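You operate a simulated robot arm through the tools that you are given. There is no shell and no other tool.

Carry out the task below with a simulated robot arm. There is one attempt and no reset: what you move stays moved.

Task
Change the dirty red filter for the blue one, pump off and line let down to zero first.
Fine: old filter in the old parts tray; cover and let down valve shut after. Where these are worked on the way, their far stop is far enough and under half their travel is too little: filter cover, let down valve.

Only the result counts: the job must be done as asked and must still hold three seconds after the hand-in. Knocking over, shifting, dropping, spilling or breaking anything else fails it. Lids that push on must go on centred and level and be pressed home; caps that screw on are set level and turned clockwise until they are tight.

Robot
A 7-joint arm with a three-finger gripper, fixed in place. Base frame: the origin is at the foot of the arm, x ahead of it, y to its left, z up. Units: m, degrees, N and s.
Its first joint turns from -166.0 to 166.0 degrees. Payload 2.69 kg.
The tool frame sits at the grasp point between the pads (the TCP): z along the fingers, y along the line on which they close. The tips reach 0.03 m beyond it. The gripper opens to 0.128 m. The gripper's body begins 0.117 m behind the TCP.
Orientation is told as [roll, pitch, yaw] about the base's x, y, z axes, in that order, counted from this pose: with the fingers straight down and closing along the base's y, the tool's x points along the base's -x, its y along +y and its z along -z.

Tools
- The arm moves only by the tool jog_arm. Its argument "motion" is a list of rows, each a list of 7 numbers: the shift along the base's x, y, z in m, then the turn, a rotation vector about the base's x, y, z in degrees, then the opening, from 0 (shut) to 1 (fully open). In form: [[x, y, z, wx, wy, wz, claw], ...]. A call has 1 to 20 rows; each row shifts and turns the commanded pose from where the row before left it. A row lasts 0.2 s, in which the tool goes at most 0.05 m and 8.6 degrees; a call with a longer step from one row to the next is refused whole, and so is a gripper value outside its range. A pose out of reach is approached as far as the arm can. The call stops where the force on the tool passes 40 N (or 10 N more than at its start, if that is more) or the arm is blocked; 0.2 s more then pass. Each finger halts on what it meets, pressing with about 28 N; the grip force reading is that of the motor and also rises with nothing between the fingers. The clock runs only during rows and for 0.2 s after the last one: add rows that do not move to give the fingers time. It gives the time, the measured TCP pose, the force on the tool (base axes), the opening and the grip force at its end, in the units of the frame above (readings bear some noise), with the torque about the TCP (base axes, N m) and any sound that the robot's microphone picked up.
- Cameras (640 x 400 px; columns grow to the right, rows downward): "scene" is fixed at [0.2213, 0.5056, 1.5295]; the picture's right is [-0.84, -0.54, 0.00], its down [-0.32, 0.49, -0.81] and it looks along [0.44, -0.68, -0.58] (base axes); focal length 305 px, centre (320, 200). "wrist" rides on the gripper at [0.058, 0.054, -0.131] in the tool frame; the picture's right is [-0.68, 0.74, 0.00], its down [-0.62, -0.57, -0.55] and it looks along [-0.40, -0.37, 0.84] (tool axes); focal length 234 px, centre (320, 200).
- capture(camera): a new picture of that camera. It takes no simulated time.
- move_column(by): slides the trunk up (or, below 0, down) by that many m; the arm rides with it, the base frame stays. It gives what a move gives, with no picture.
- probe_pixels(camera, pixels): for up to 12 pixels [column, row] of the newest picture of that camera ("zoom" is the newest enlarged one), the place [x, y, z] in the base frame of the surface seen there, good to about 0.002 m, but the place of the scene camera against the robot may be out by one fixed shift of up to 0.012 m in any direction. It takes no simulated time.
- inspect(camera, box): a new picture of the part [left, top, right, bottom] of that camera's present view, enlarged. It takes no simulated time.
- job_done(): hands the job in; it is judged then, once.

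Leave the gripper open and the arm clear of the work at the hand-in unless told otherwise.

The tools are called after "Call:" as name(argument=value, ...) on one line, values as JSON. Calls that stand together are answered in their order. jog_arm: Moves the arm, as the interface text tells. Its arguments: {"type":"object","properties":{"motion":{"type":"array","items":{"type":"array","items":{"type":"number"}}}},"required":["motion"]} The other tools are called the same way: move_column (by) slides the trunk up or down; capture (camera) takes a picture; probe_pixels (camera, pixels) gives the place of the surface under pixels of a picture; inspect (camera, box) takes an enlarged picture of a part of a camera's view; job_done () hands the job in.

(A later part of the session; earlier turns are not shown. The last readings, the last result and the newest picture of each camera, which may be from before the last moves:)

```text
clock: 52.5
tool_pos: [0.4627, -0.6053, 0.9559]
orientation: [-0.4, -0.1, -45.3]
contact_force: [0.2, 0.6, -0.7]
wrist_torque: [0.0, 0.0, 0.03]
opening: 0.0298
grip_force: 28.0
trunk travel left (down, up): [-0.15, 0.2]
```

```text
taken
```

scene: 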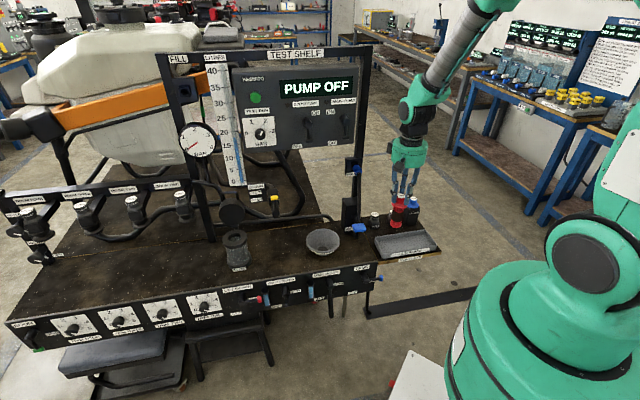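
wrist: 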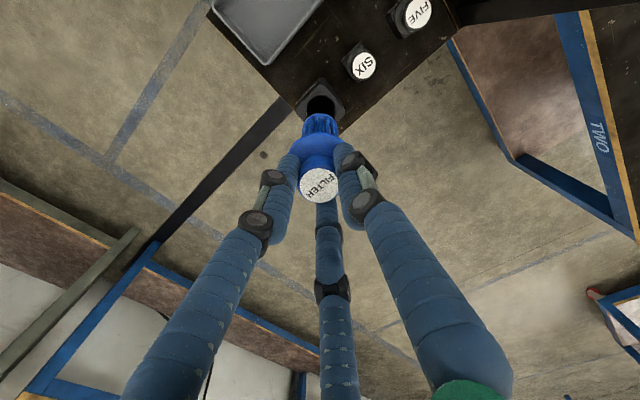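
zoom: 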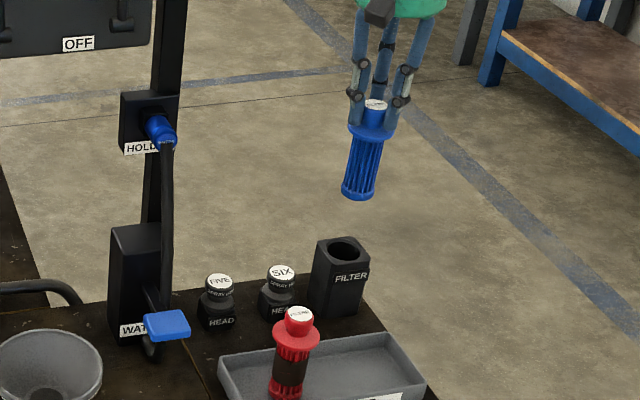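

The blue filter is held. I carry it out to d≈-0.55 and along the bench front at this height back towards the housing.

Call:
jog_arm(motion=[[-0.02, 0.02, 0.002, 0, 0, 0, 0.05], [-0.025, 0.025, 0, 0, 0, 0, 0.05], [-0.025, 0.025, 0, 0, 0, 0, 0.05], [-0.025, 0.025, 0, 0, 0, 0, 0.05], [-0.025, 0.025, 0, 0, 0, 0, 0.05], [-0.025, 0.025, 0, 0, 0, 0, 0.05], [0.0276, 0.0276, 0, 0, 0, 0, 0.05], [0.0276, 0.0276, 0, 0, 0, 0, 0.05], [0.0276, 0.0276, 0, 0, 0, 0, 0.05], [0.0276, 0.0276, 0, 0, 0, 0, 0.05], [0.0276, 0.0276, 0, 0, 0, 0, 0.05], [0.0276, 0.0276, 0, 0, 0, 0, 0.05], [0.0276, 0.0276, 0, 0, 0, 0, 0.05], [0.0276, 0.0276, 0, 0, 0, 0, 0.05], [0.0276, 0.0276, 0, 0, 0, 0, 0.05], [0.0276, 0.0276, 0, 0, 0, 0, 0.05], [0.0276, 0.0276, 0, 0, 0, 0, 0.05], [0, 0, 0, 0, 0, 0, 0.05]])

Call:
capture(camera="scene")

```text
clock: 56.3
tool_pos: [0.6211, -0.1558, 0.9592]
orientation: [-0.3, 0.0, -45.3]
contact_force: [0.0, -0.1, -1.1]
wrist_torque: [0.0, 0.04, 0.0]
opening: 0.0299
grip_force: 28.4
trunk travel left (down, up): [-0.15, 0.2]
```

```text
taken
```

scene: 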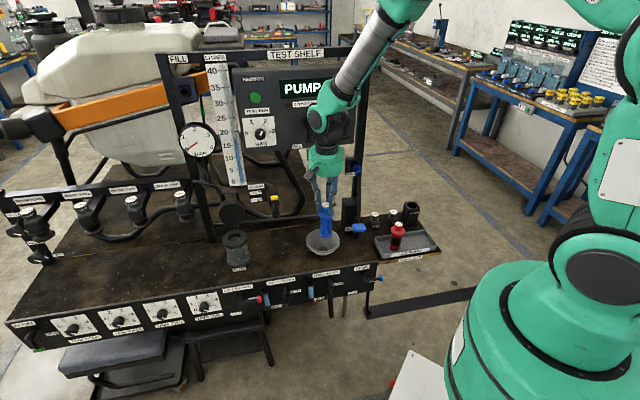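

Everything is still in place; gauge and open cover look unchanged. I carry on to in front of the housing.

Call:
jog_arm(motion=[[0.0276, 0.0276, 0, 0, 0, 0, 0.05], [0.0276, 0.0276, 0, 0, 0, 0, 0.05], [0.0276, 0.0276, 0, 0, 0, 0, 0.05], [0.0276, 0.0276, 0, 0, 0, 0, 0.05], [0.0276, 0.0276, 0, 0, 0, 0, 0.05], [0.0276, 0.0276, 0, 0, 0, 0, 0.05], [0.0276, 0.0276, 0, 0, 0, 0, 0.05], [0.0276, 0.0276, 0, 0, 0, 0, 0.05], [0, 0, 0, 0, 0, 0, 0.05]])

Call:
capture(camera="wrist")

Call:
inspect(camera="wrist", box=[260, 60, 440, 200])

```text
clock: 58.3
tool_pos: [0.842, 0.0647, 0.9588]
orientation: [-0.4, 0.0, -45.2]
contact_force: [-0.4, 0.4, -0.1]
wrist_torque: [-0.07, 0.04, 0.01]
opening: 0.0301
grip_force: 28.0
trunk travel left (down, up): [-0.15, 0.2]
```

```text
taken
```

wrist: 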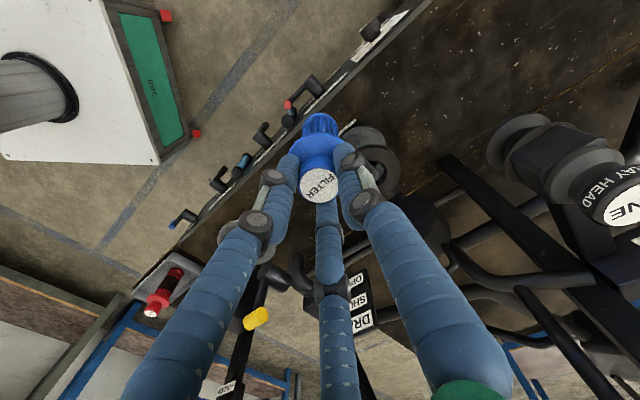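

```text
2.86 times, centred on (350, 130) of wrist
```

zoom: 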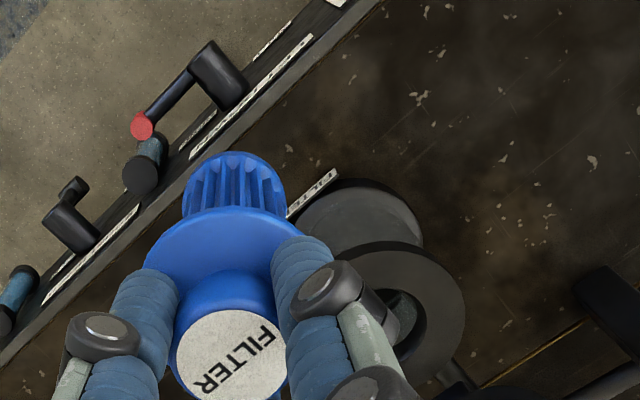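

I can see part of the housing's rim. I probe points on the rim edge to fix its centre.

Call:
probe_pixels(camera="zoom", pixels=[[352, 256], [378, 246], [405, 245], [432, 256], [452, 278], [461, 305], [455, 340], [440, 358], [400, 292], [412, 305], [416, 325], [408, 345]])

```text
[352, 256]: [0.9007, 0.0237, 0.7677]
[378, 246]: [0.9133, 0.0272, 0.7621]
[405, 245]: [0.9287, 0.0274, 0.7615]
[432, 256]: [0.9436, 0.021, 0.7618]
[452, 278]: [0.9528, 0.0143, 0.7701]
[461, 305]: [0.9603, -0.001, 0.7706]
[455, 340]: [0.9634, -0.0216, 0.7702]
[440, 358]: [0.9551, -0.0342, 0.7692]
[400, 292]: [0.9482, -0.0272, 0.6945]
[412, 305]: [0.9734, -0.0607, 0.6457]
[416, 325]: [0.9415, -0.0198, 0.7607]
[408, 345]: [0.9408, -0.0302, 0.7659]
```

I also check how the held filter sits relative to the TCP by probing its knob top and collar edges.

Call:
inspect(camera="wrist", box=[270, 90, 370, 210])

```text
3.33 times, centred on (320, 150) of wrist
```

zoom: 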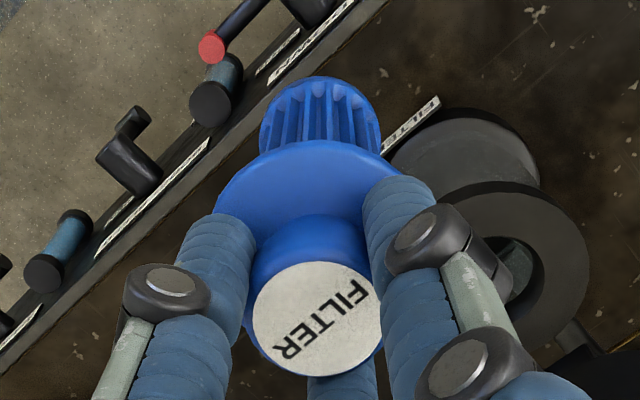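

Call:
probe_pixels(camera="zoom", pixels=[[318, 318], [258, 318], [376, 318], [318, 268], [318, 370], [264, 130], [376, 130], [320, 85], [270, 100], [370, 100], [320, 150], [305, 145]])

```text
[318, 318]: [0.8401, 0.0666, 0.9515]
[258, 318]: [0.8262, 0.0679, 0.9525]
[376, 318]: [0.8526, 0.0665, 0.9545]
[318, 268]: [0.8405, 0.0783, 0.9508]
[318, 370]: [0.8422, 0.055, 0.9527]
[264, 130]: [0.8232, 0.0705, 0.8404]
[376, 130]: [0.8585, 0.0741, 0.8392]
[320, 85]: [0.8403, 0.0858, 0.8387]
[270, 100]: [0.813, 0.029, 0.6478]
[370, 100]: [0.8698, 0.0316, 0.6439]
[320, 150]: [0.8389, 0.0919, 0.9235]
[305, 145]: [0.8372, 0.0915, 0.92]
```

The held filter hangs vertical, its axis ~2–3 mm to the robot side of the TCP; same as the red one presumably. I move over the housing: shift (0.080,-0.0815).

Call:
jog_arm(motion=[[0.02, -0.0205, 0, 0, 0, 0, 0.05], [0.03, -0.0305, 0, 0, 0, 0, 0.05], [0.03, -0.0305, 0, 0, 0, 0, 0.05], [0, 0, 0, 0, 0, 0, 0.05], [0, 0, 0, 0, 0, 0, 0.05]])

Call:
inspect(camera="wrist", box=[260, 60, 380, 200])

Call:
inspect(camera="scene", box=[190, 150, 280, 280])

```text
clock: 59.5
tool_pos: [0.9217, -0.0153, 0.9581]
orientation: [-0.4, 0.0, -45.2]
contact_force: [0.2, -0.5, 0.3]
wrist_torque: [-0.01, -0.01, -0.01]
opening: 0.0301
grip_force: 28.0
trunk travel left (down, up): [-0.15, 0.2]
```

```text
2.86 times, centred on (320, 130) of wrist
```

zoom: 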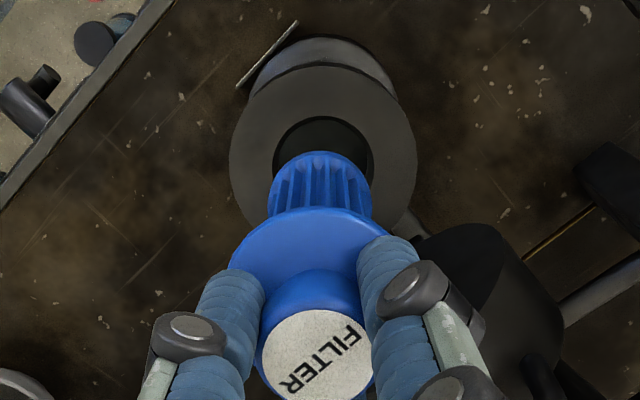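

```text
3.08 times, centred on (235, 215) of scene
```

zoom: 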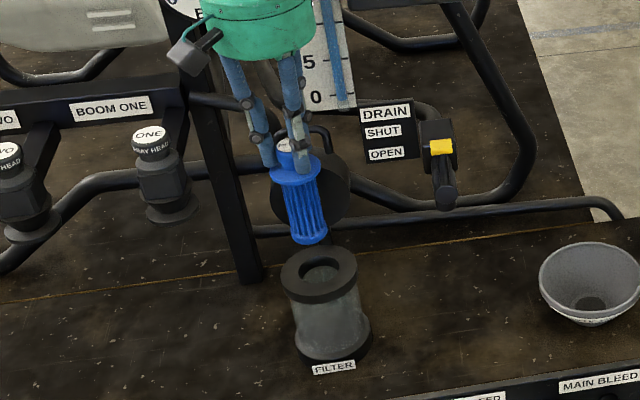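

In the X direction the filter and the hole coincide (both centred on column ≈321). I probe rim and filter bottom for the other direction.

Call:
inspect(camera="wrist", box=[260, 60, 380, 200])

Call:
probe_pixels(camera="zoom", pixels=[[322, 72], [240, 115], [234, 160], [404, 115], [412, 160], [322, 112], [322, 120], [280, 145], [366, 145], [320, 156], [320, 320], [320, 245]])

```text
2.86 times, centred on (320, 130) of wrist
```

zoom: 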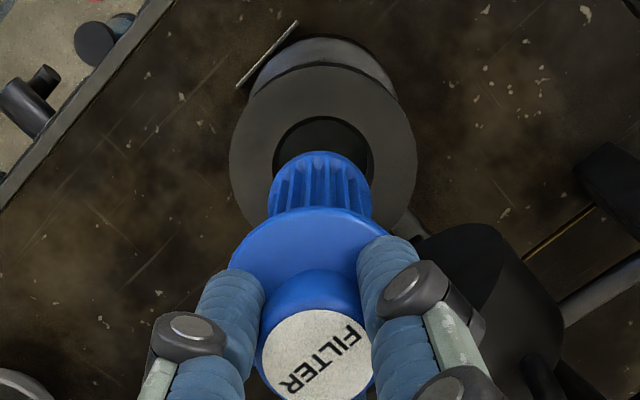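

```text
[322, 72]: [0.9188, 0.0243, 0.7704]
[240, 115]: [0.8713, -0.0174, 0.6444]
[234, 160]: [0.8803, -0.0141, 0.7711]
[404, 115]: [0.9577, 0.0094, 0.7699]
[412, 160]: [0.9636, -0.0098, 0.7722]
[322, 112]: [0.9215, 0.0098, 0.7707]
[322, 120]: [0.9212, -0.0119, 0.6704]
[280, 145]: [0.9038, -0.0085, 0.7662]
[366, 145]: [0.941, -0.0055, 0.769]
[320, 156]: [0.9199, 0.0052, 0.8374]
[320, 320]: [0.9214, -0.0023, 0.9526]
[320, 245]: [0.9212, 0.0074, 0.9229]
```

The hole centre is about (0.922,-0.016) and the filter's axis about (0.921,-0.0115), so I shift (0.0008,-0.004) and lower until the filter bottom is just above the rim, then check.

Call:
jog_arm(motion=[[0.0008, -0.004, -0.015, 0, 0, 0, 0.05], [0, 0, -0.02, 0, 0, 0, 0.05], [0, 0, -0.016, 0, 0, 0, 0.05], [0, 0, 0, 0, 0, 0, 0.05]])

Call:
inspect(camera="scene", box=[200, 180, 270, 280])

Call:
inspect(camera="wrist", box=[260, 60, 380, 200])

```text
clock: 60.5
tool_pos: [0.9214, -0.0222, 0.9083]
orientation: [-0.2, 0.0, -45.3]
contact_force: [-0.3, -0.3, -1.1]
wrist_torque: [-0.04, 0.04, 0.02]
opening: 0.0299
grip_force: 27.9
trunk travel left (down, up): [-0.15, 0.2]
```

```text
4.00 times, centred on (235, 230) of scene
```

zoom: 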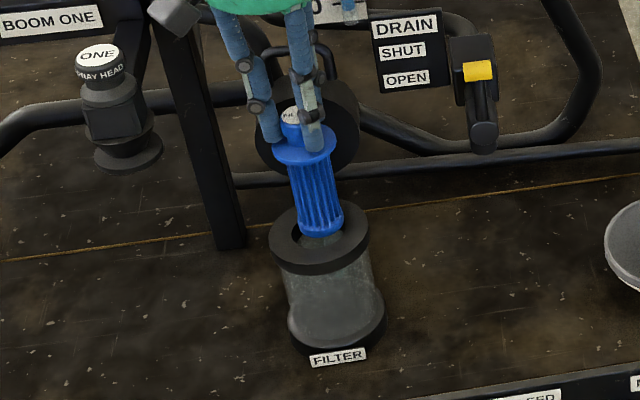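

```text
2.86 times, centred on (320, 130) of wrist
```

zoom: 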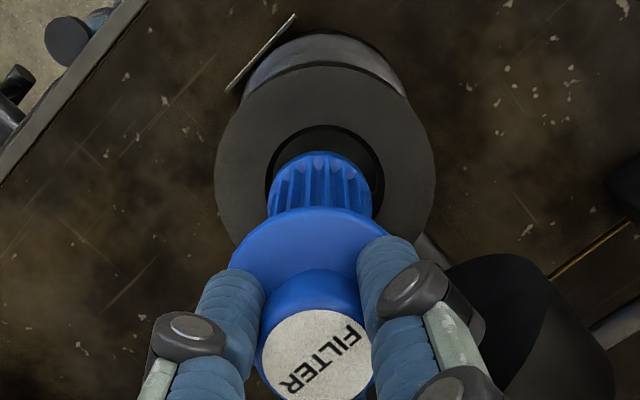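

Nearly centred (needs about +1.5 mm in x, +1 mm in y). I correct that and lower slowly into the housing.

Call:
jog_arm(motion=[[0.0014, 0.001, -0.004, 0, 0, 0, 0.05], [0, 0, -0.008, 0, 0, 0, 0.05], [0, 0, -0.008, 0, 0, 0, 0.05], [0, 0, -0.008, 0, 0, 0, 0.05], [0, 0, 0, 0, 0, 0, 0.05]])

Call:
inspect(camera="scene", box=[200, 180, 270, 280])

Call:
inspect(camera="wrist", box=[260, 60, 380, 200])

```text
clock: 61.7
tool_pos: [0.9228, -0.0201, 0.8786]
orientation: [-0.3, 0.0, -45.2]
contact_force: [1.6, 2.7, 1.0]
wrist_torque: [0.3, -0.13, -0.04]
opening: 0.03
grip_force: 27.9
trunk travel left (down, up): [-0.15, 0.2]
```

```text
4.00 times, centred on (235, 230) of scene
```

zoom: 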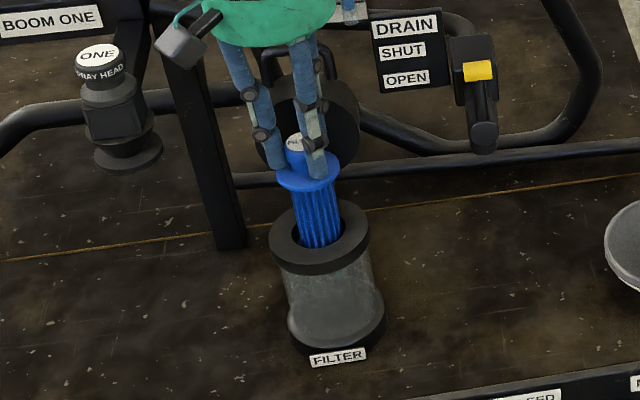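

```text
2.86 times, centred on (320, 130) of wrist
```

zoom: 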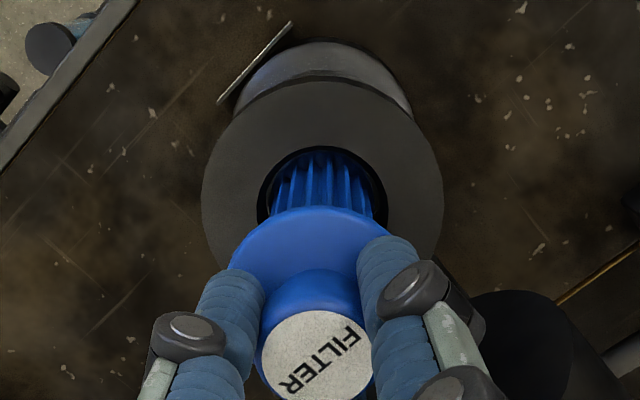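

It has entered the hole; a ~3 N side force suggests a light touch, so I nudge 1 mm along (+x,+y) and continue down gently.

Call:
jog_arm(motion=[[0.0008, 0.001, -0.004, 0, 0, 0, 0.05], [0, 0, -0.008, 0, 0, 0, 0.05], [0, 0, -0.008, 0, 0, 0, 0.05], [0, 0, -0.008, 0, 0, 0, 0.05], [0, 0, 0, 0, 0, 0, 0.05]])

Call:
inspect(camera="wrist", box=[260, 60, 380, 200])

```text
clock: 62.9
tool_pos: [0.9243, -0.0188, 0.8507]
orientation: [-0.4, 0.0, -45.1]
contact_force: [-3.0, 3.8, -1.7]
wrist_torque: [0.23, 0.26, -0.04]
opening: 0.0297
grip_force: 28.2
trunk travel left (down, up): [-0.15, 0.2]
```

```text
2.86 times, centred on (320, 130) of wrist
```

zoom: 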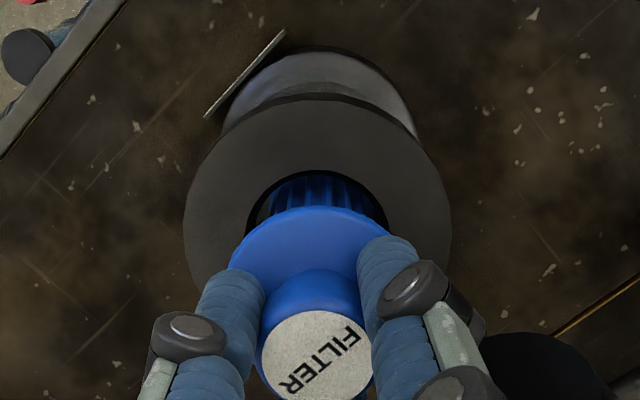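

Now the side force is about 5 N towards the robot side; I shift (-0.0015,+0.001) and go on down.

Call:
jog_arm(motion=[[-0.0015, 0.001, -0.002, 0, 0, 0, 0.05], [0, 0, -0.006, 0, 0, 0, 0.05], [0, 0, -0.008, 0, 0, 0, 0.05], [0, 0, -0.006, 0, 0, 0, 0.05], [0, 0, 0, 0, 0, 0, 0.05]])

Call:
inspect(camera="wrist", box=[260, 60, 380, 200])

Call:
inspect(camera="scene", box=[200, 180, 270, 280])

```text
clock: 64.1
tool_pos: [0.9229, -0.0178, 0.829]
orientation: [-0.4, 0.0, -45.3]
contact_force: [-0.1, 0.8, -0.5]
wrist_torque: [0.01, 0.0, -0.05]
opening: 0.03
grip_force: 27.5
trunk travel left (down, up): [-0.15, 0.2]
```

```text
2.86 times, centred on (320, 130) of wrist
```

zoom: 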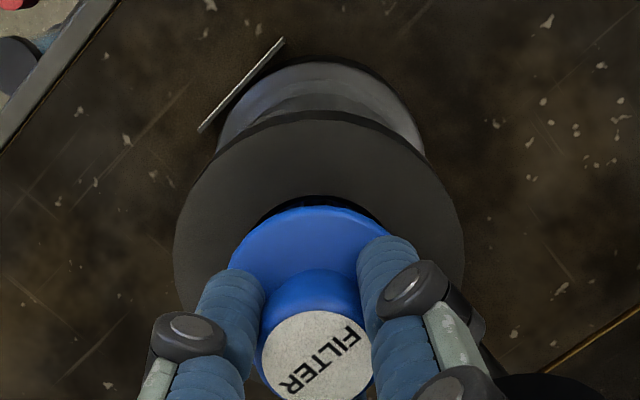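

```text
4.00 times, centred on (235, 230) of scene
```

zoom: 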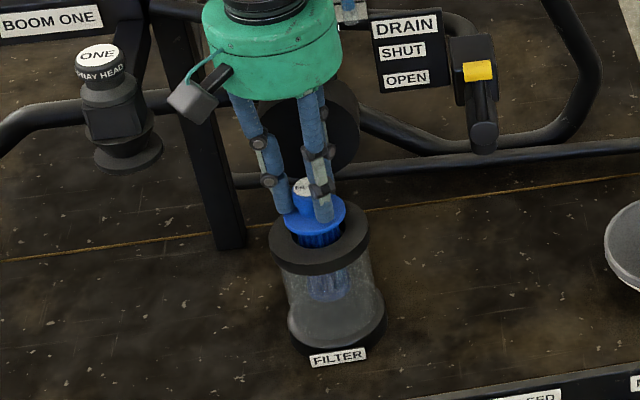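

Forces are near zero. I lower the final ~18 mm carefully until the collar seats.

Call:
jog_arm(motion=[[0, 0, -0.005, 0, 0, 0, 0.05], [0, 0, -0.005, 0, 0, 0, 0.05], [0, 0, -0.003, 0, 0, 0, 0.05], [0, 0, -0.002, 0, 0, 0, 0.05], [0, 0, -0.002, 0, 0, 0, 0.05], [0, 0, 0, 0, 0, 0, 0.05]])

Call:
inspect(camera="wrist", box=[260, 60, 380, 200])

Call:
inspect(camera="scene", box=[200, 180, 270, 280])

```text
clock: 65.5
tool_pos: [0.9224, -0.0179, 0.813]
orientation: [-0.3, 0.0, -45.2]
contact_force: [0.6, 0.0, -0.6]
wrist_torque: [0.03, 0.01, -0.01]
opening: 0.0296
grip_force: 27.9
trunk travel left (down, up): [-0.15, 0.2]
```

```text
2.86 times, centred on (320, 130) of wrist
```

zoom: 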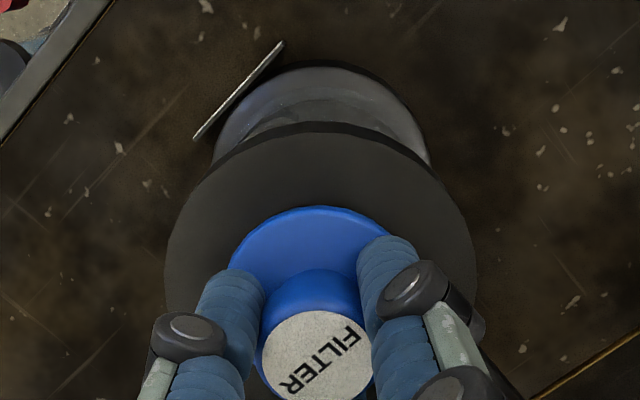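

```text
4.00 times, centred on (235, 230) of scene
```

zoom: 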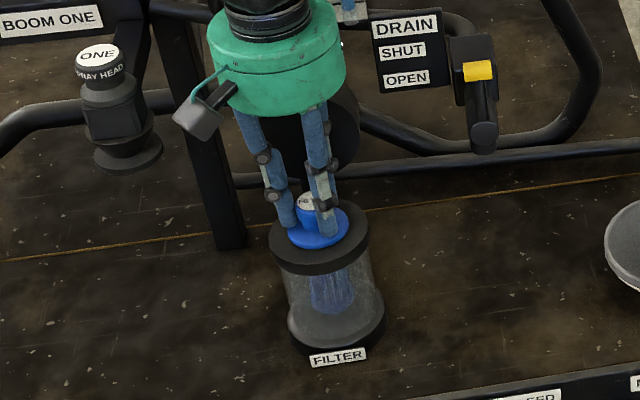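

No contact yet; almost seated. I go down a few more millimetres in 1 mm steps.

Call:
jog_arm(motion=[[0, 0, -0.0015, 0, 0, 0, 0.05], [0, 0, -0.0015, 0, 0, 0, 0.05], [0, 0, -0.001, 0, 0, 0, 0.05], [0, 0, 0, 0, 0, 0, 0.05]])

```text
clock: 66.5
tool_pos: [0.9232, -0.0174, 0.8116]
orientation: [-0.2, -0.1, -45.2]
contact_force: [-0.5, 0.6, 21.0]
wrist_torque: [-0.29, 0.03, -0.03]
opening: 0.0298
grip_force: 27.9
trunk travel left (down, up): [-0.15, 0.2]
```

Seated (21 N upward). I ease off and open the fingers gradually, then check.

Call:
jog_arm(motion=[[0, 0, 0.0015, 0, 0, 0, 0.05], [0, 0, 0, 0, 0, 0, 0.24], [0, 0, 0, 0, 0, 0, 0.27], [0, 0, 0, 0, 0, 0, 0.32], [0, 0, 0, 0, 0, 0, 0.4], [0, 0, 0, 0, 0, 0, 0.45], [0, 0, 0, 0, 0, 0, 0.45]])

Call:
inspect(camera="wrist", box=[240, 60, 400, 220])

Call:
inspect(camera="scene", box=[200, 180, 270, 280])

```text
clock: 68.1
tool_pos: [0.923, -0.0177, 0.8108]
orientation: [-0.2, 0.0, -45.2]
contact_force: [-0.1, -0.5, 0.5]
wrist_torque: [0.0, 0.04, -0.02]
opening: 0.0574
grip_force: 0.2
trunk travel left (down, up): [-0.15, 0.2]
```

```text
2.50 times, centred on (320, 140) of wrist
```

zoom: 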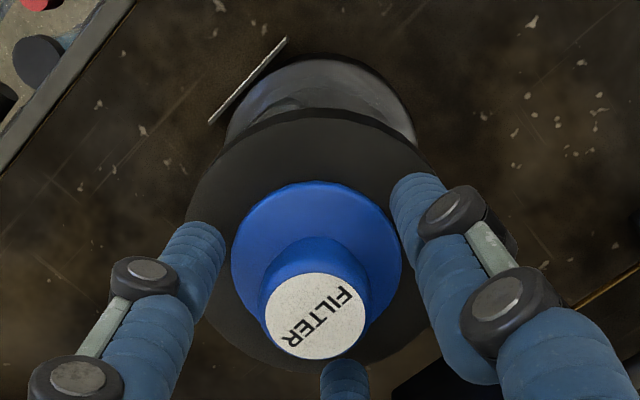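

```text
4.00 times, centred on (235, 230) of scene
```

zoom: 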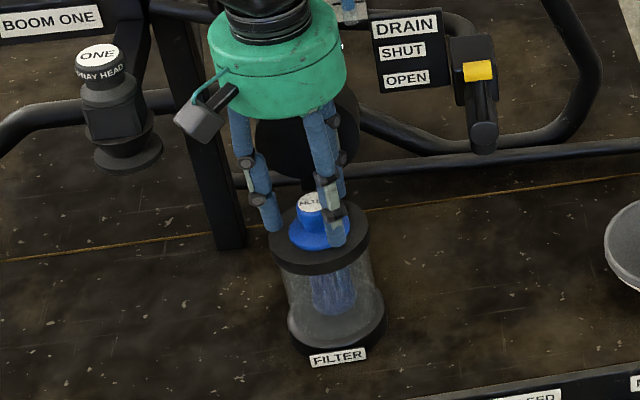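

The blue filter sits in the housing. I raise straight up 0.15 m and then check its seating height.

Call:
jog_arm(motion=[[0, 0, 0.015, 0, 0, 0, 0.45], [0, 0, 0.025, 0, 0, 0, 0.45], [0, 0, 0.035, 0, 0, 0, 0.45], [0, 0, 0.035, 0, 0, 0, 0.45], [0, 0, 0.035, 0, 0, 0, 0.45], [0, 0, 0, 0, 0, 0, 0.45]])

Call:
inspect(camera="wrist", box=[240, 50, 400, 200])

```text
clock: 69.5
tool_pos: [0.9233, -0.0186, 0.9562]
orientation: [-0.3, 0.1, -45.3]
contact_force: [1.1, -0.6, 1.1]
wrist_torque: [0.01, -0.05, 0.03]
opening: 0.0577
grip_force: 0.1
trunk travel left (down, up): [-0.15, 0.2]
```

```text
2.67 times, centred on (320, 125) of wrist
```

zoom: 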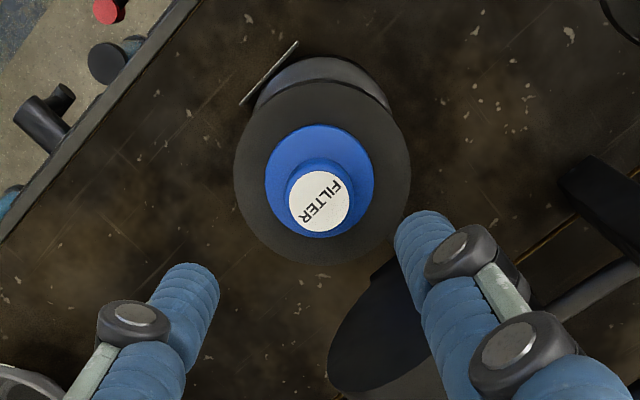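

Call:
probe_pixels(camera="zoom", pixels=[[319, 201], [292, 201], [346, 201], [319, 175], [319, 228], [300, 145], [275, 180], [362, 170], [320, 132], [255, 150], [395, 160], [320, 245]])

```text
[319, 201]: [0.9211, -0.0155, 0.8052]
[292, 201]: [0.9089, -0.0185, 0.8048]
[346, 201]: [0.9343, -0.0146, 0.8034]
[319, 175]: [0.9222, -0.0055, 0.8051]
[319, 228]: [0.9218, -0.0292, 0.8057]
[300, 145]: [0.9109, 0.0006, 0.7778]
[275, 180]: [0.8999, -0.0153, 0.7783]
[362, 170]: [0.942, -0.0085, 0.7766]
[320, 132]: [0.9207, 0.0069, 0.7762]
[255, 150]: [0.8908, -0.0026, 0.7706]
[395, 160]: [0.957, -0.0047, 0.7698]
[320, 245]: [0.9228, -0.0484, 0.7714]
```

The blue filter is seated exactly as the red was (knob 0.805, collar 0.777). Next: shut the cover. I move out from over the housing and look at the open cover and its handle.

Call:
jog_arm(motion=[[-0.02, 0.02, 0.02, 0, 0, 0, 0.2], [-0.02, 0.02, 0.02, 0, 0, 0, 0.0], [-0.02, 0.02, 0.02, 0, 0, 0, 0.0], [0, 0, 0.03, 0, 0, 0, 0.0], [0, 0, 0, 0, 0, 0, 0.0]])

Call:
capture(camera="wrist")

Call:
inspect(camera="scene", box=[190, 150, 290, 270])

```text
clock: 70.7
tool_pos: [0.8614, 0.0422, 1.0449]
orientation: [-0.2, 0.0, -45.2]
contact_force: [-0.5, -0.1, 0.0]
wrist_torque: [0.01, -0.06, -0.02]
opening: 0.002
grip_force: 28.4
trunk travel left (down, up): [-0.15, 0.2]
```

```text
taken
```

wrist: 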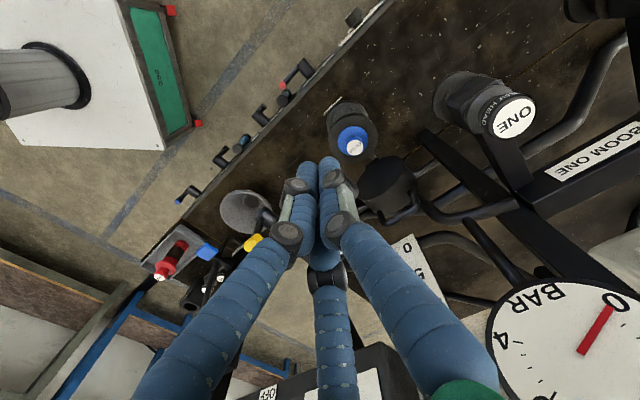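

```text
3.33 times, centred on (240, 210) of scene
```

zoom: 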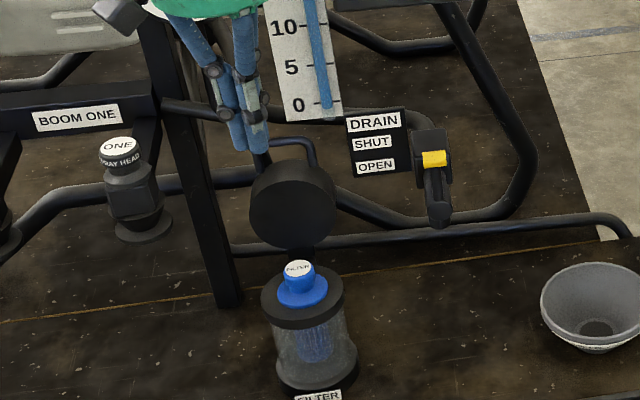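

The handle loop shows behind the cover top at zoom (290,142). I enlarge it in both views and probe it.

Call:
inspect(camera="wrist", box=[330, 130, 460, 240])

Call:
inspect(camera="scene", box=[210, 175, 260, 230])

```text
3.64 times, centred on (395, 185) of wrist
```

zoom: 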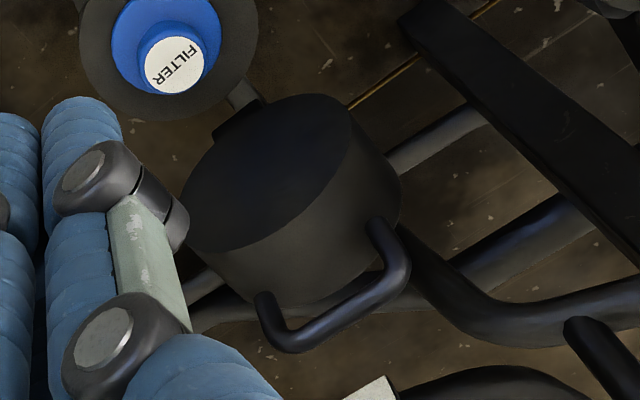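

```text
7.27 times, centred on (235, 202) of scene
```

zoom: 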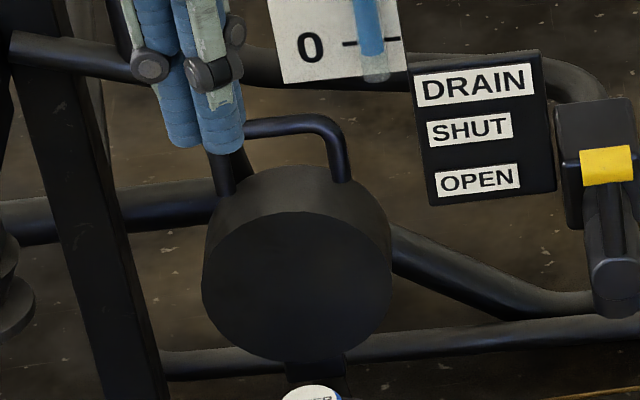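

I probe the bar and surroundings in the scene zoom, then the bar in the wrist zoom.

Call:
probe_pixels(camera="zoom", pixels=[[290, 125], [265, 128], [325, 128], [341, 160], [225, 172], [300, 172], [290, 270], [290, 340], [345, 65], [440, 150], [150, 205], [270, 60]])

Call:
inspect(camera="wrist", box=[330, 130, 460, 240])

Call:
probe_pixels(camera="zoom", pixels=[[330, 325], [290, 340], [370, 300], [400, 260], [380, 235], [265, 310], [300, 270], [380, 210], [260, 180], [385, 390], [500, 300], [450, 250]])

```text
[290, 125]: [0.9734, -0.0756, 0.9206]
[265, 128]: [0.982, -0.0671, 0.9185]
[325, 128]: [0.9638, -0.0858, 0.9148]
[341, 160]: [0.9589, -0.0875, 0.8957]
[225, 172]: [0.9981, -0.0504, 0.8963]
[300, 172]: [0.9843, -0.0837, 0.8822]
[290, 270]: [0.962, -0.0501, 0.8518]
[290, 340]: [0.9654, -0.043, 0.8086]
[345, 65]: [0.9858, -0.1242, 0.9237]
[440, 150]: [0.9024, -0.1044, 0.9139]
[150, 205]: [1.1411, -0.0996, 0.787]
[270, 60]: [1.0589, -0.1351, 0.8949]
```

```text
3.64 times, centred on (395, 185) of wrist
```

zoom: 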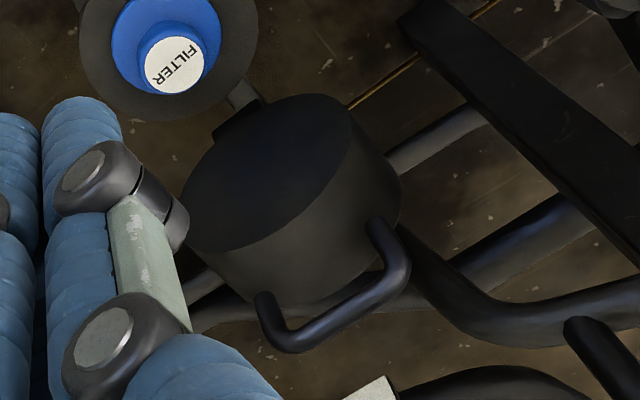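

```text
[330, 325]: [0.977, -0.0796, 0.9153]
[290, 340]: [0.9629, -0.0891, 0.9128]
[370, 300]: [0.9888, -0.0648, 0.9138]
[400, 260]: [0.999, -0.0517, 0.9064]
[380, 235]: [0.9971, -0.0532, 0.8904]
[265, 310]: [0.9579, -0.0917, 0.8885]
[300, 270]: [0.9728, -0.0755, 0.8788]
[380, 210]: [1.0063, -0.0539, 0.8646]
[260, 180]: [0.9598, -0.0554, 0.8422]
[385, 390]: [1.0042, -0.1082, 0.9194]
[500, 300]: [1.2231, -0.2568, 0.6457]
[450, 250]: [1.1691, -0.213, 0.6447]
```

The open cover's bar is at about s -0.643, d -0.746, z 0.911, hinge computed at d≈-0.7155, z≈0.784. I'll tilt the tool 45° again and reach the closed fingers over and behind the bar (s=-0.65, clear of the ruler and gauge), staying above it first.

Call:
jog_arm(motion=[[0.005, -0.003, 0, -5.303, -5.303, 0, 0], [0.015, -0.013, 0, -5.303, -5.303, 0, 0], [0.015, -0.013, 0, -5.303, -5.303, 0, 0], [0.015, -0.013, 0, -5.303, -5.303, 0, 0], [0.015, -0.013, 0, -5.303, -5.303, 0, 0], [0.015, -0.013, -0.01, -5.303, -5.303, 0, 0], [0.0165, -0.0155, -0.02, 0, 0, 0, 0], [0.0165, -0.0155, -0.02, 0, 0, 0, 0], [0.0166, -0.015, -0.0137, 0, 0, 0, 0], [0, 0, 0, 0, 0, 0, 0]])

Call:
capture(camera="wrist")

Call:
inspect(camera="scene", box=[190, 140, 290, 270])

```text
clock: 72.9
tool_pos: [0.9924, -0.0714, 0.9806]
orientation: [-0.1, -45.0, -45.4]
contact_force: [0.2, -0.4, -1.0]
wrist_torque: [-0.03, 0.03, -0.04]
opening: 0.0023
grip_force: 28.5
trunk travel left (down, up): [-0.15, 0.2]
```

```text
taken
```

wrist: 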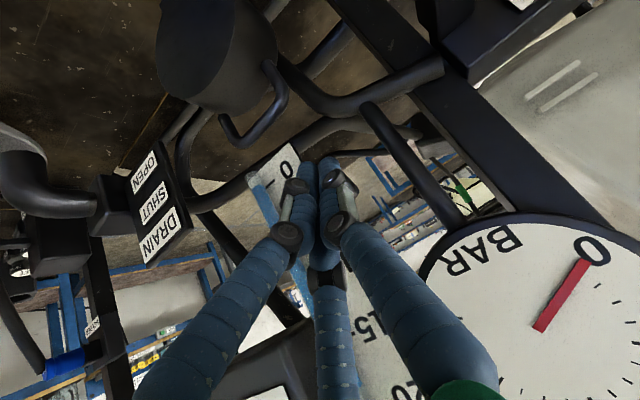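

```text
3.08 times, centred on (240, 205) of scene
```

zoom: 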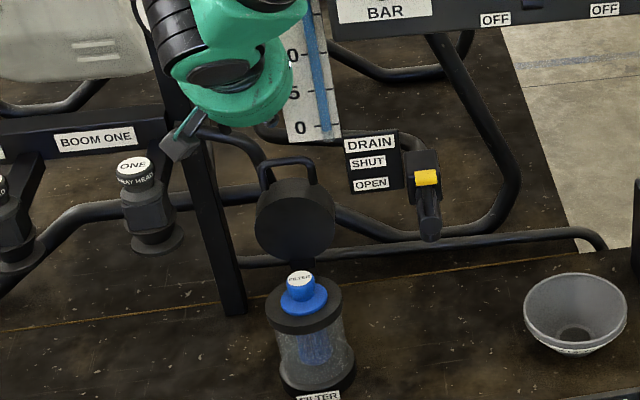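

The tips are high above the bar. I probe near surroundings: bar (255,135), ruler corner (285,160), black pipe (380,140), gauge rim (440,240).

Call:
probe_pixels(camera="wrist", pixels=[[250, 137], [276, 100], [230, 130], [285, 165], [298, 148], [262, 178], [380, 130], [410, 170], [440, 245], [300, 100], [350, 100], [270, 65]])

```text
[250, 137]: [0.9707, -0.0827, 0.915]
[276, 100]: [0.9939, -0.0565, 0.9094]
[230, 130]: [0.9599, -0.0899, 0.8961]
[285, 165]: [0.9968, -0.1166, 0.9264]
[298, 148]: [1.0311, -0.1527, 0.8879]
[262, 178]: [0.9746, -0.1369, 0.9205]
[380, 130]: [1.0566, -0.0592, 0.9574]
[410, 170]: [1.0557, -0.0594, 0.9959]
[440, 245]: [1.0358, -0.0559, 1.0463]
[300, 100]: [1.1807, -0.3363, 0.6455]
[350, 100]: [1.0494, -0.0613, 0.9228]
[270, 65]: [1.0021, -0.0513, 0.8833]
```

Bar confirmed; ruler, hose and gauge are clear of the finger at s=-0.651. I descend 43 mm so the tips are behind the bar.

Call:
jog_arm(motion=[[0, 0, -0.015, 0, 0, 0, 0], [0, 0, -0.015, 0, 0, 0, 0], [0, 0, -0.013, 0, 0, 0, 0], [0, 0, 0, 0, 0, 0, 0]])

Call:
capture(camera="wrist")

Call:
inspect(camera="scene", box=[190, 140, 290, 270])

```text
clock: 73.9
tool_pos: [0.9926, -0.0703, 0.9391]
orientation: [0.1, -44.9, -45.5]
contact_force: [-0.5, 0.6, 1.0]
wrist_torque: [-0.03, 0.0, -0.01]
opening: 0.0024
grip_force: 28.5
trunk travel left (down, up): [-0.15, 0.2]
```

```text
taken
```

wrist: 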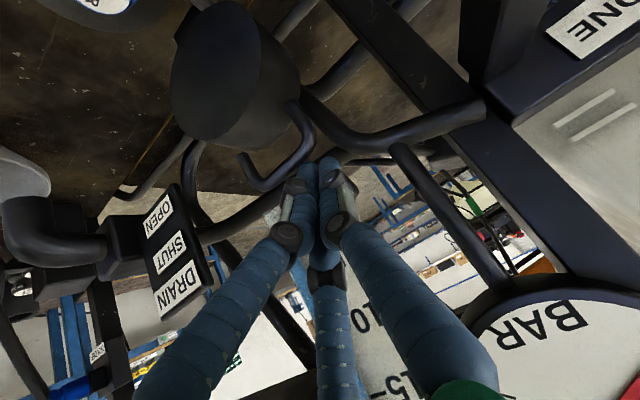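

```text
3.08 times, centred on (240, 205) of scene
```

zoom: 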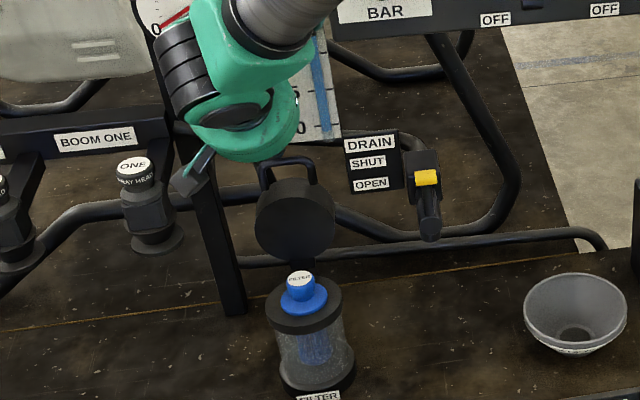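

The tips are behind and above the bar. I pull forward along the closing arc, first third.

Call:
jog_arm(motion=[[-0.0057, 0.0057, -0.006, 0, 0, 0, 0], [-0.0068, 0.0068, 0.0015, 0, 0, 0, 0], [-0.0068, 0.0068, 0.0015, 0, 0, 0, 0], [-0.0081, 0.0081, 0, 0, 0, 0, 0], [-0.0081, 0.0081, 0, 0, 0, 0, 0], [-0.0079, 0.0079, -0.002, 0, 0, 0, 0], [-0.0079, 0.0079, -0.002, 0, 0, 0, 0], [0, 0, 0, 0, 0, 0, 0]])

Call:
capture(camera="wrist")

Call:
inspect(camera="scene", box=[190, 140, 290, 270])

```text
clock: 75.7
tool_pos: [0.939, -0.02, 0.9322]
orientation: [-0.1, -45.0, -45.4]
contact_force: [-0.6, -0.1, -0.4]
wrist_torque: [-0.01, -0.01, 0.0]
opening: 0.002
grip_force: 27.6
trunk travel left (down, up): [-0.15, 0.2]
```

```text
taken
```

wrist: 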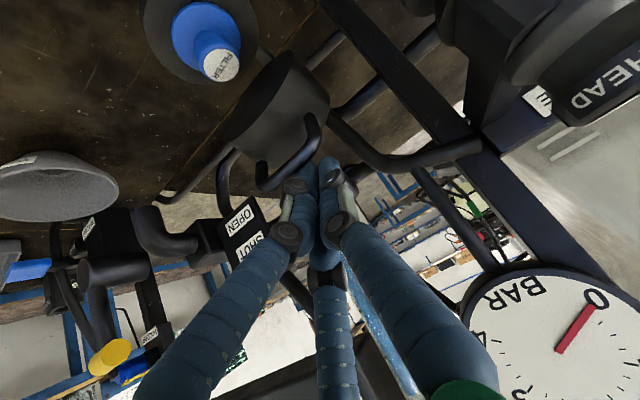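

```text
3.08 times, centred on (240, 205) of scene
```

zoom: 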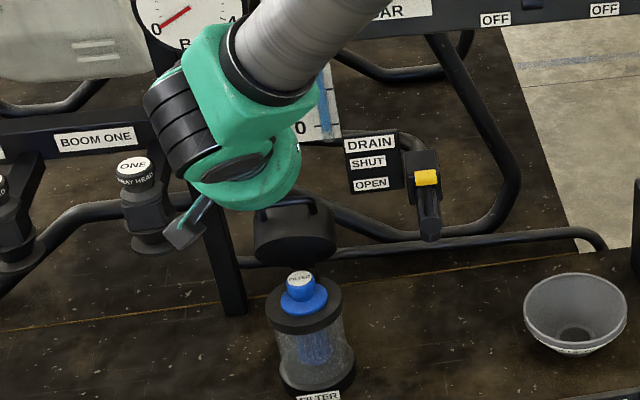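

The cover follows the finger. I continue the arc to about 35°.

Call:
jog_arm(motion=[[-0.0076, 0.0076, -0.0039, 0, 0, 0, 0], [-0.0076, 0.0076, -0.0039, 0, 0, 0, 0], [-0.007, 0.007, -0.0057, 0, 0, 0, 0], [-0.007, 0.007, -0.0057, 0, 0, 0, 0], [-0.0064, 0.0064, -0.007, 0, 0, 0, 0], [-0.0064, 0.0064, -0.007, 0, 0, 0, 0], [-0.0054, 0.0054, -0.0084, 0, 0, 0, 0], [-0.0054, 0.0054, -0.0084, 0, 0, 0, 0], [0, 0, 0, 0, 0, 0, 0]])

Call:
capture(camera="wrist")

Call:
inspect(camera="scene", box=[190, 140, 290, 280])

```text
clock: 77.7
tool_pos: [0.8883, 0.0329, 0.8814]
orientation: [-0.1, -45.1, -45.4]
contact_force: [0.2, -0.6, 0.1]
wrist_torque: [-0.03, 0.04, 0.0]
opening: 0.0024
grip_force: 28.2
trunk travel left (down, up): [-0.15, 0.2]
```

```text
taken
```

wrist: 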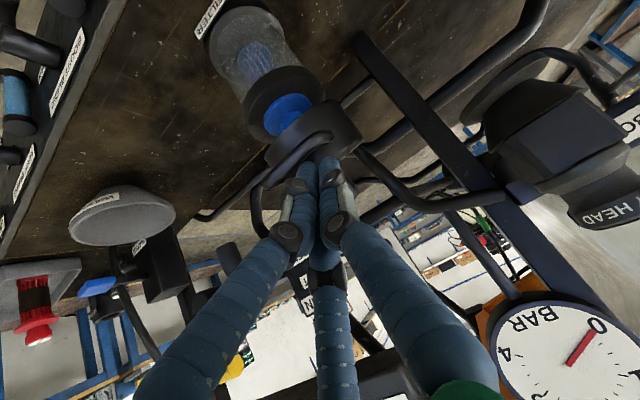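

```text
2.86 times, centred on (240, 210) of scene
```

zoom: 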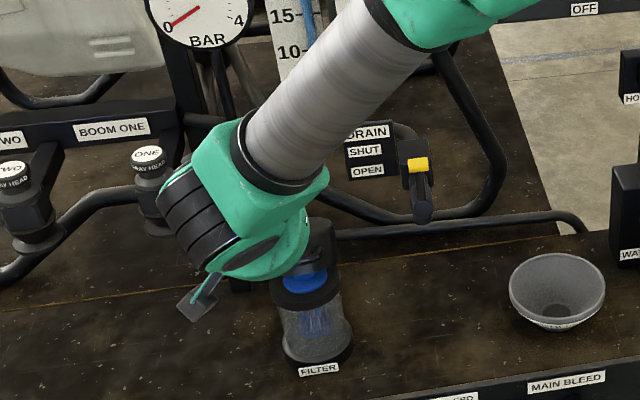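

About 30° left. I continue to the closed position with a small downward press at the end.

Call:
jog_arm(motion=[[-0.004, 0.004, -0.0098, 0, 0, 0, 0], [-0.004, 0.004, -0.0098, 0, 0, 0, 0], [-0.0028, 0.0028, -0.0107, 0, 0, 0, 0], [-0.0028, 0.0028, -0.0107, 0, 0, 0, 0], [-0.0012, 0.0012, -0.0085, 0, 0, 0, 0], [-0.0012, 0.0012, -0.0085, 0, 0, 0, 0], [0, 0, -0.004, 0, 0, 0, 0], [0, 0, -0.003, 0, 0, 0, 0], [0, 0, 0, 0, 0, 0, 0]])

Call:
capture(camera="wrist")

Call:
inspect(camera="scene", box=[190, 170, 290, 280])

```text
clock: 79.3
tool_pos: [0.8787, 0.047, 0.8301]
orientation: [0.6, -45.6, -45.8]
contact_force: [9.3, -4.9, 5.8]
wrist_torque: [-0.17, -0.27, 0.07]
opening: 0.002
grip_force: 27.4
trunk travel left (down, up): [-0.15, 0.2]
stopped in row 7: the force on the tool passed its limit at 43 N (the readings are from after the stop); the commanded pose is now the measured one
```

```text
taken
```

wrist: 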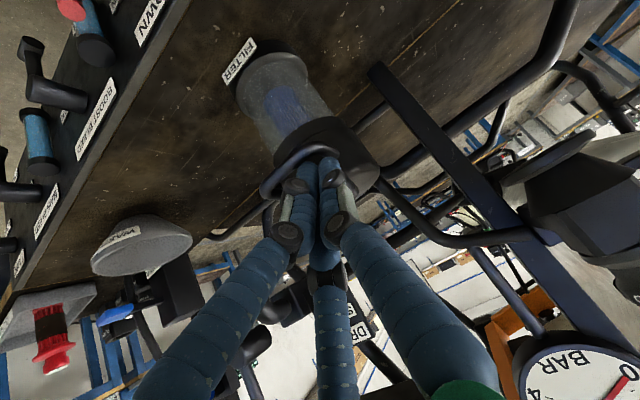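

```text
3.64 times, centred on (240, 225) of scene
```

zoom: 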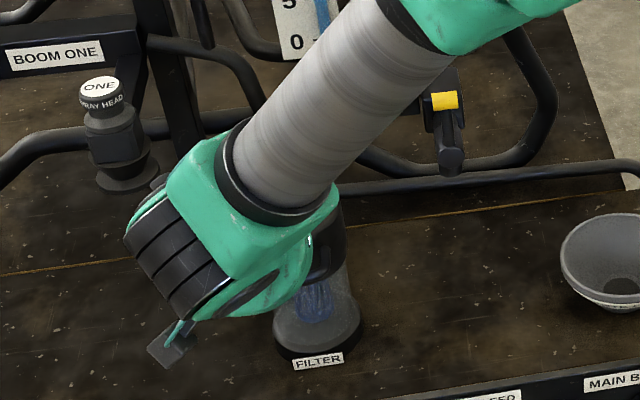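

The push met firm resistance — the cover looks shut. I withdraw back along the finger axis and inspect.

Call:
jog_arm(motion=[[-0.004, 0.004, 0.006, 0, 0, 0, 0], [-0.015, 0.015, 0.021, 0, 0, 0, 0], [-0.02, 0.02, 0.028, 0, 0, 0, 0], [-0.02, 0.02, 0.028, 0, 0, 0, 0], [-0.03, 0.03, 0.01, 0, 0, 0, 0], [-0.03, 0.03, 0.0, 0, 0, 0, 0], [0, 0, 0, 0, 0, 0, 0]])

Call:
capture(camera="wrist")

Call:
inspect(camera="wrist", box=[310, 70, 430, 190])

Call:
inspect(camera="scene", box=[190, 170, 290, 280])

```text
clock: 80.9
tool_pos: [0.7588, 0.1681, 0.9203]
orientation: [0.4, -45.4, -45.7]
contact_force: [-0.5, 0.1, 0.4]
wrist_torque: [-0.02, -0.03, 0.03]
opening: 0.0023
grip_force: 27.8
trunk travel left (down, up): [-0.15, 0.2]
```

```text
taken
```

wrist: 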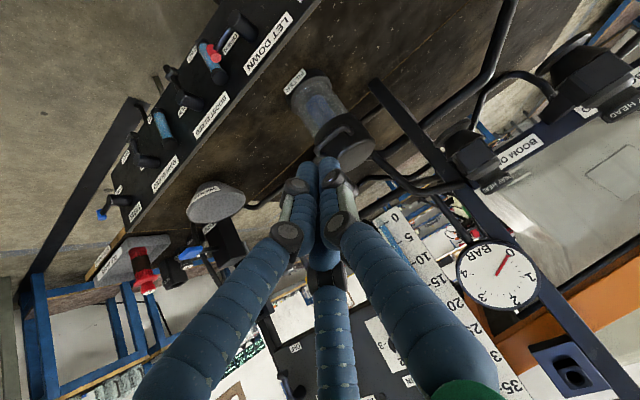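

```text
3.33 times, centred on (370, 130) of wrist
```

zoom: 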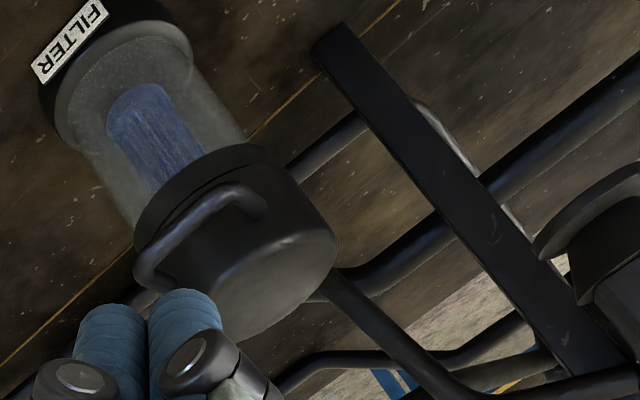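

```text
3.64 times, centred on (240, 225) of scene
```

zoom: 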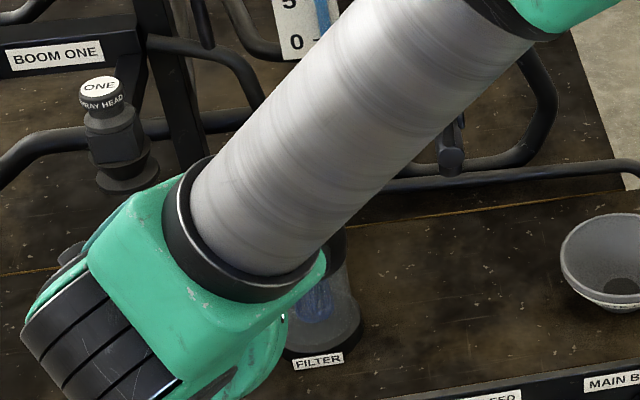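

I probe the cover's top and handle to verify it is fully shut (originally bar z≈0.802, top z≈0.820).

Call:
inspect(camera="wrist", box=[310, 70, 430, 190])

Call:
probe_pixels(camera="zoom", pixels=[[190, 220], [165, 245], [220, 200], [145, 275], [258, 205], [270, 260], [320, 245], [220, 300], [260, 290], [300, 220], [150, 215], [230, 165]])

```text
3.33 times, centred on (370, 130) of wrist
```

zoom: 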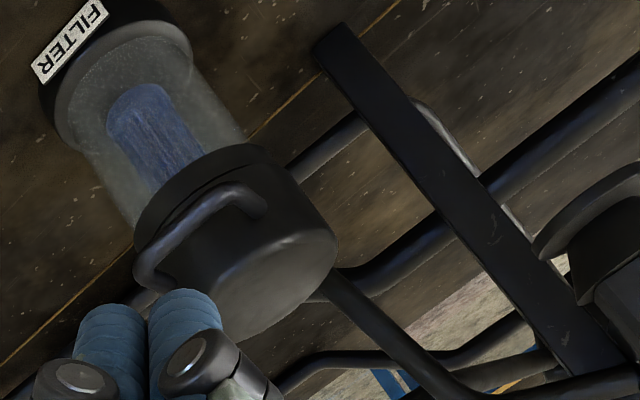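

```text
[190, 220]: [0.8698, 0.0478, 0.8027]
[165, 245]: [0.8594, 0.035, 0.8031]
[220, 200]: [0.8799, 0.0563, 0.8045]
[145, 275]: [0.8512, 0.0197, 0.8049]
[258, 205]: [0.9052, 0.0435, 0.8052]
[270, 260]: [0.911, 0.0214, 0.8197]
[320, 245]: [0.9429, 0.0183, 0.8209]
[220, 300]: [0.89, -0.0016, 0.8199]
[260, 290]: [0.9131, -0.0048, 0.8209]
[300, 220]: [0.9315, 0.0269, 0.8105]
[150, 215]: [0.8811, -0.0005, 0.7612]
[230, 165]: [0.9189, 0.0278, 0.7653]
```

The cover is shut: top flat at z≈0.820, bar 0.803 as at the start. Now shut the let-down valve: I tilt to 75° and move in front, above the red handle (which points right).

Call:
jog_arm(motion=[[-0.004, -0.0081, -0.0334, -5.303, -5.303, 0, 0], [-0.004, -0.0081, -0.0334, -5.303, -5.303, 0, 0], [-0.004, -0.0081, -0.0334, -5.303, -5.303, 0, 0], [-0.004, -0.0081, -0.0334, -5.303, -5.303, 0, 0], [-0.004, -0.0081, -0.0334, 0, 0, 0, 0], [-0.004, -0.0081, -0.0334, 0, 0, 0, 0], [-0.004, -0.0081, -0.0334, 0, 0, 0, 0], [-0.0039, -0.0081, -0.0337, 0, 0, 0, 0], [0, 0, 0, 0, 0, 0, 0]])

Call:
capture(camera="wrist")

Call:
inspect(camera="scene", box=[190, 230, 310, 340])

```text
clock: 82.9
tool_pos: [0.7265, 0.1031, 0.6537]
orientation: [1.8, -75.4, -46.9]
contact_force: [0.3, 0.4, 0.3]
wrist_torque: [-0.01, -0.01, -0.03]
opening: 0.0022
grip_force: 27.7
trunk travel left (down, up): [-0.15, 0.2]
```

```text
taken
```

wrist: 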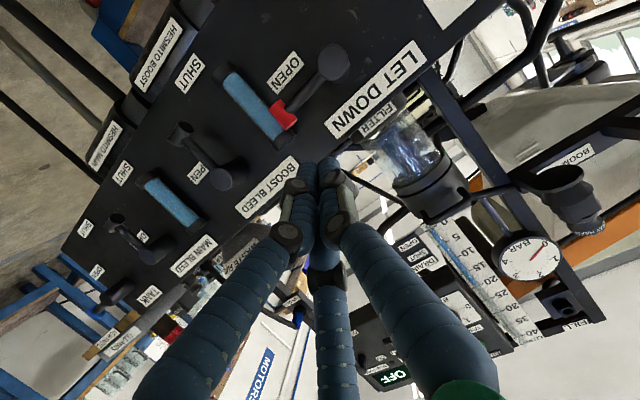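

```text
3.64 times, centred on (250, 285) of scene
```

zoom: 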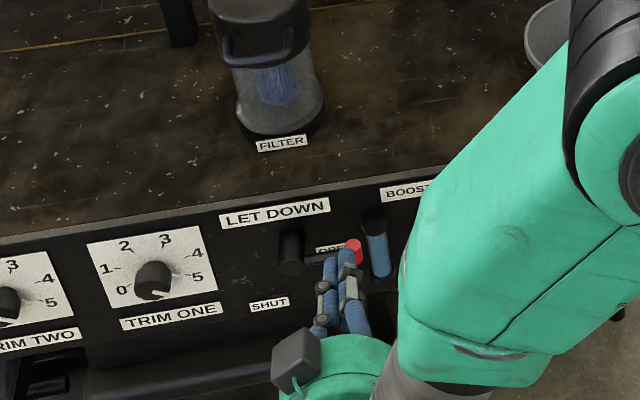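

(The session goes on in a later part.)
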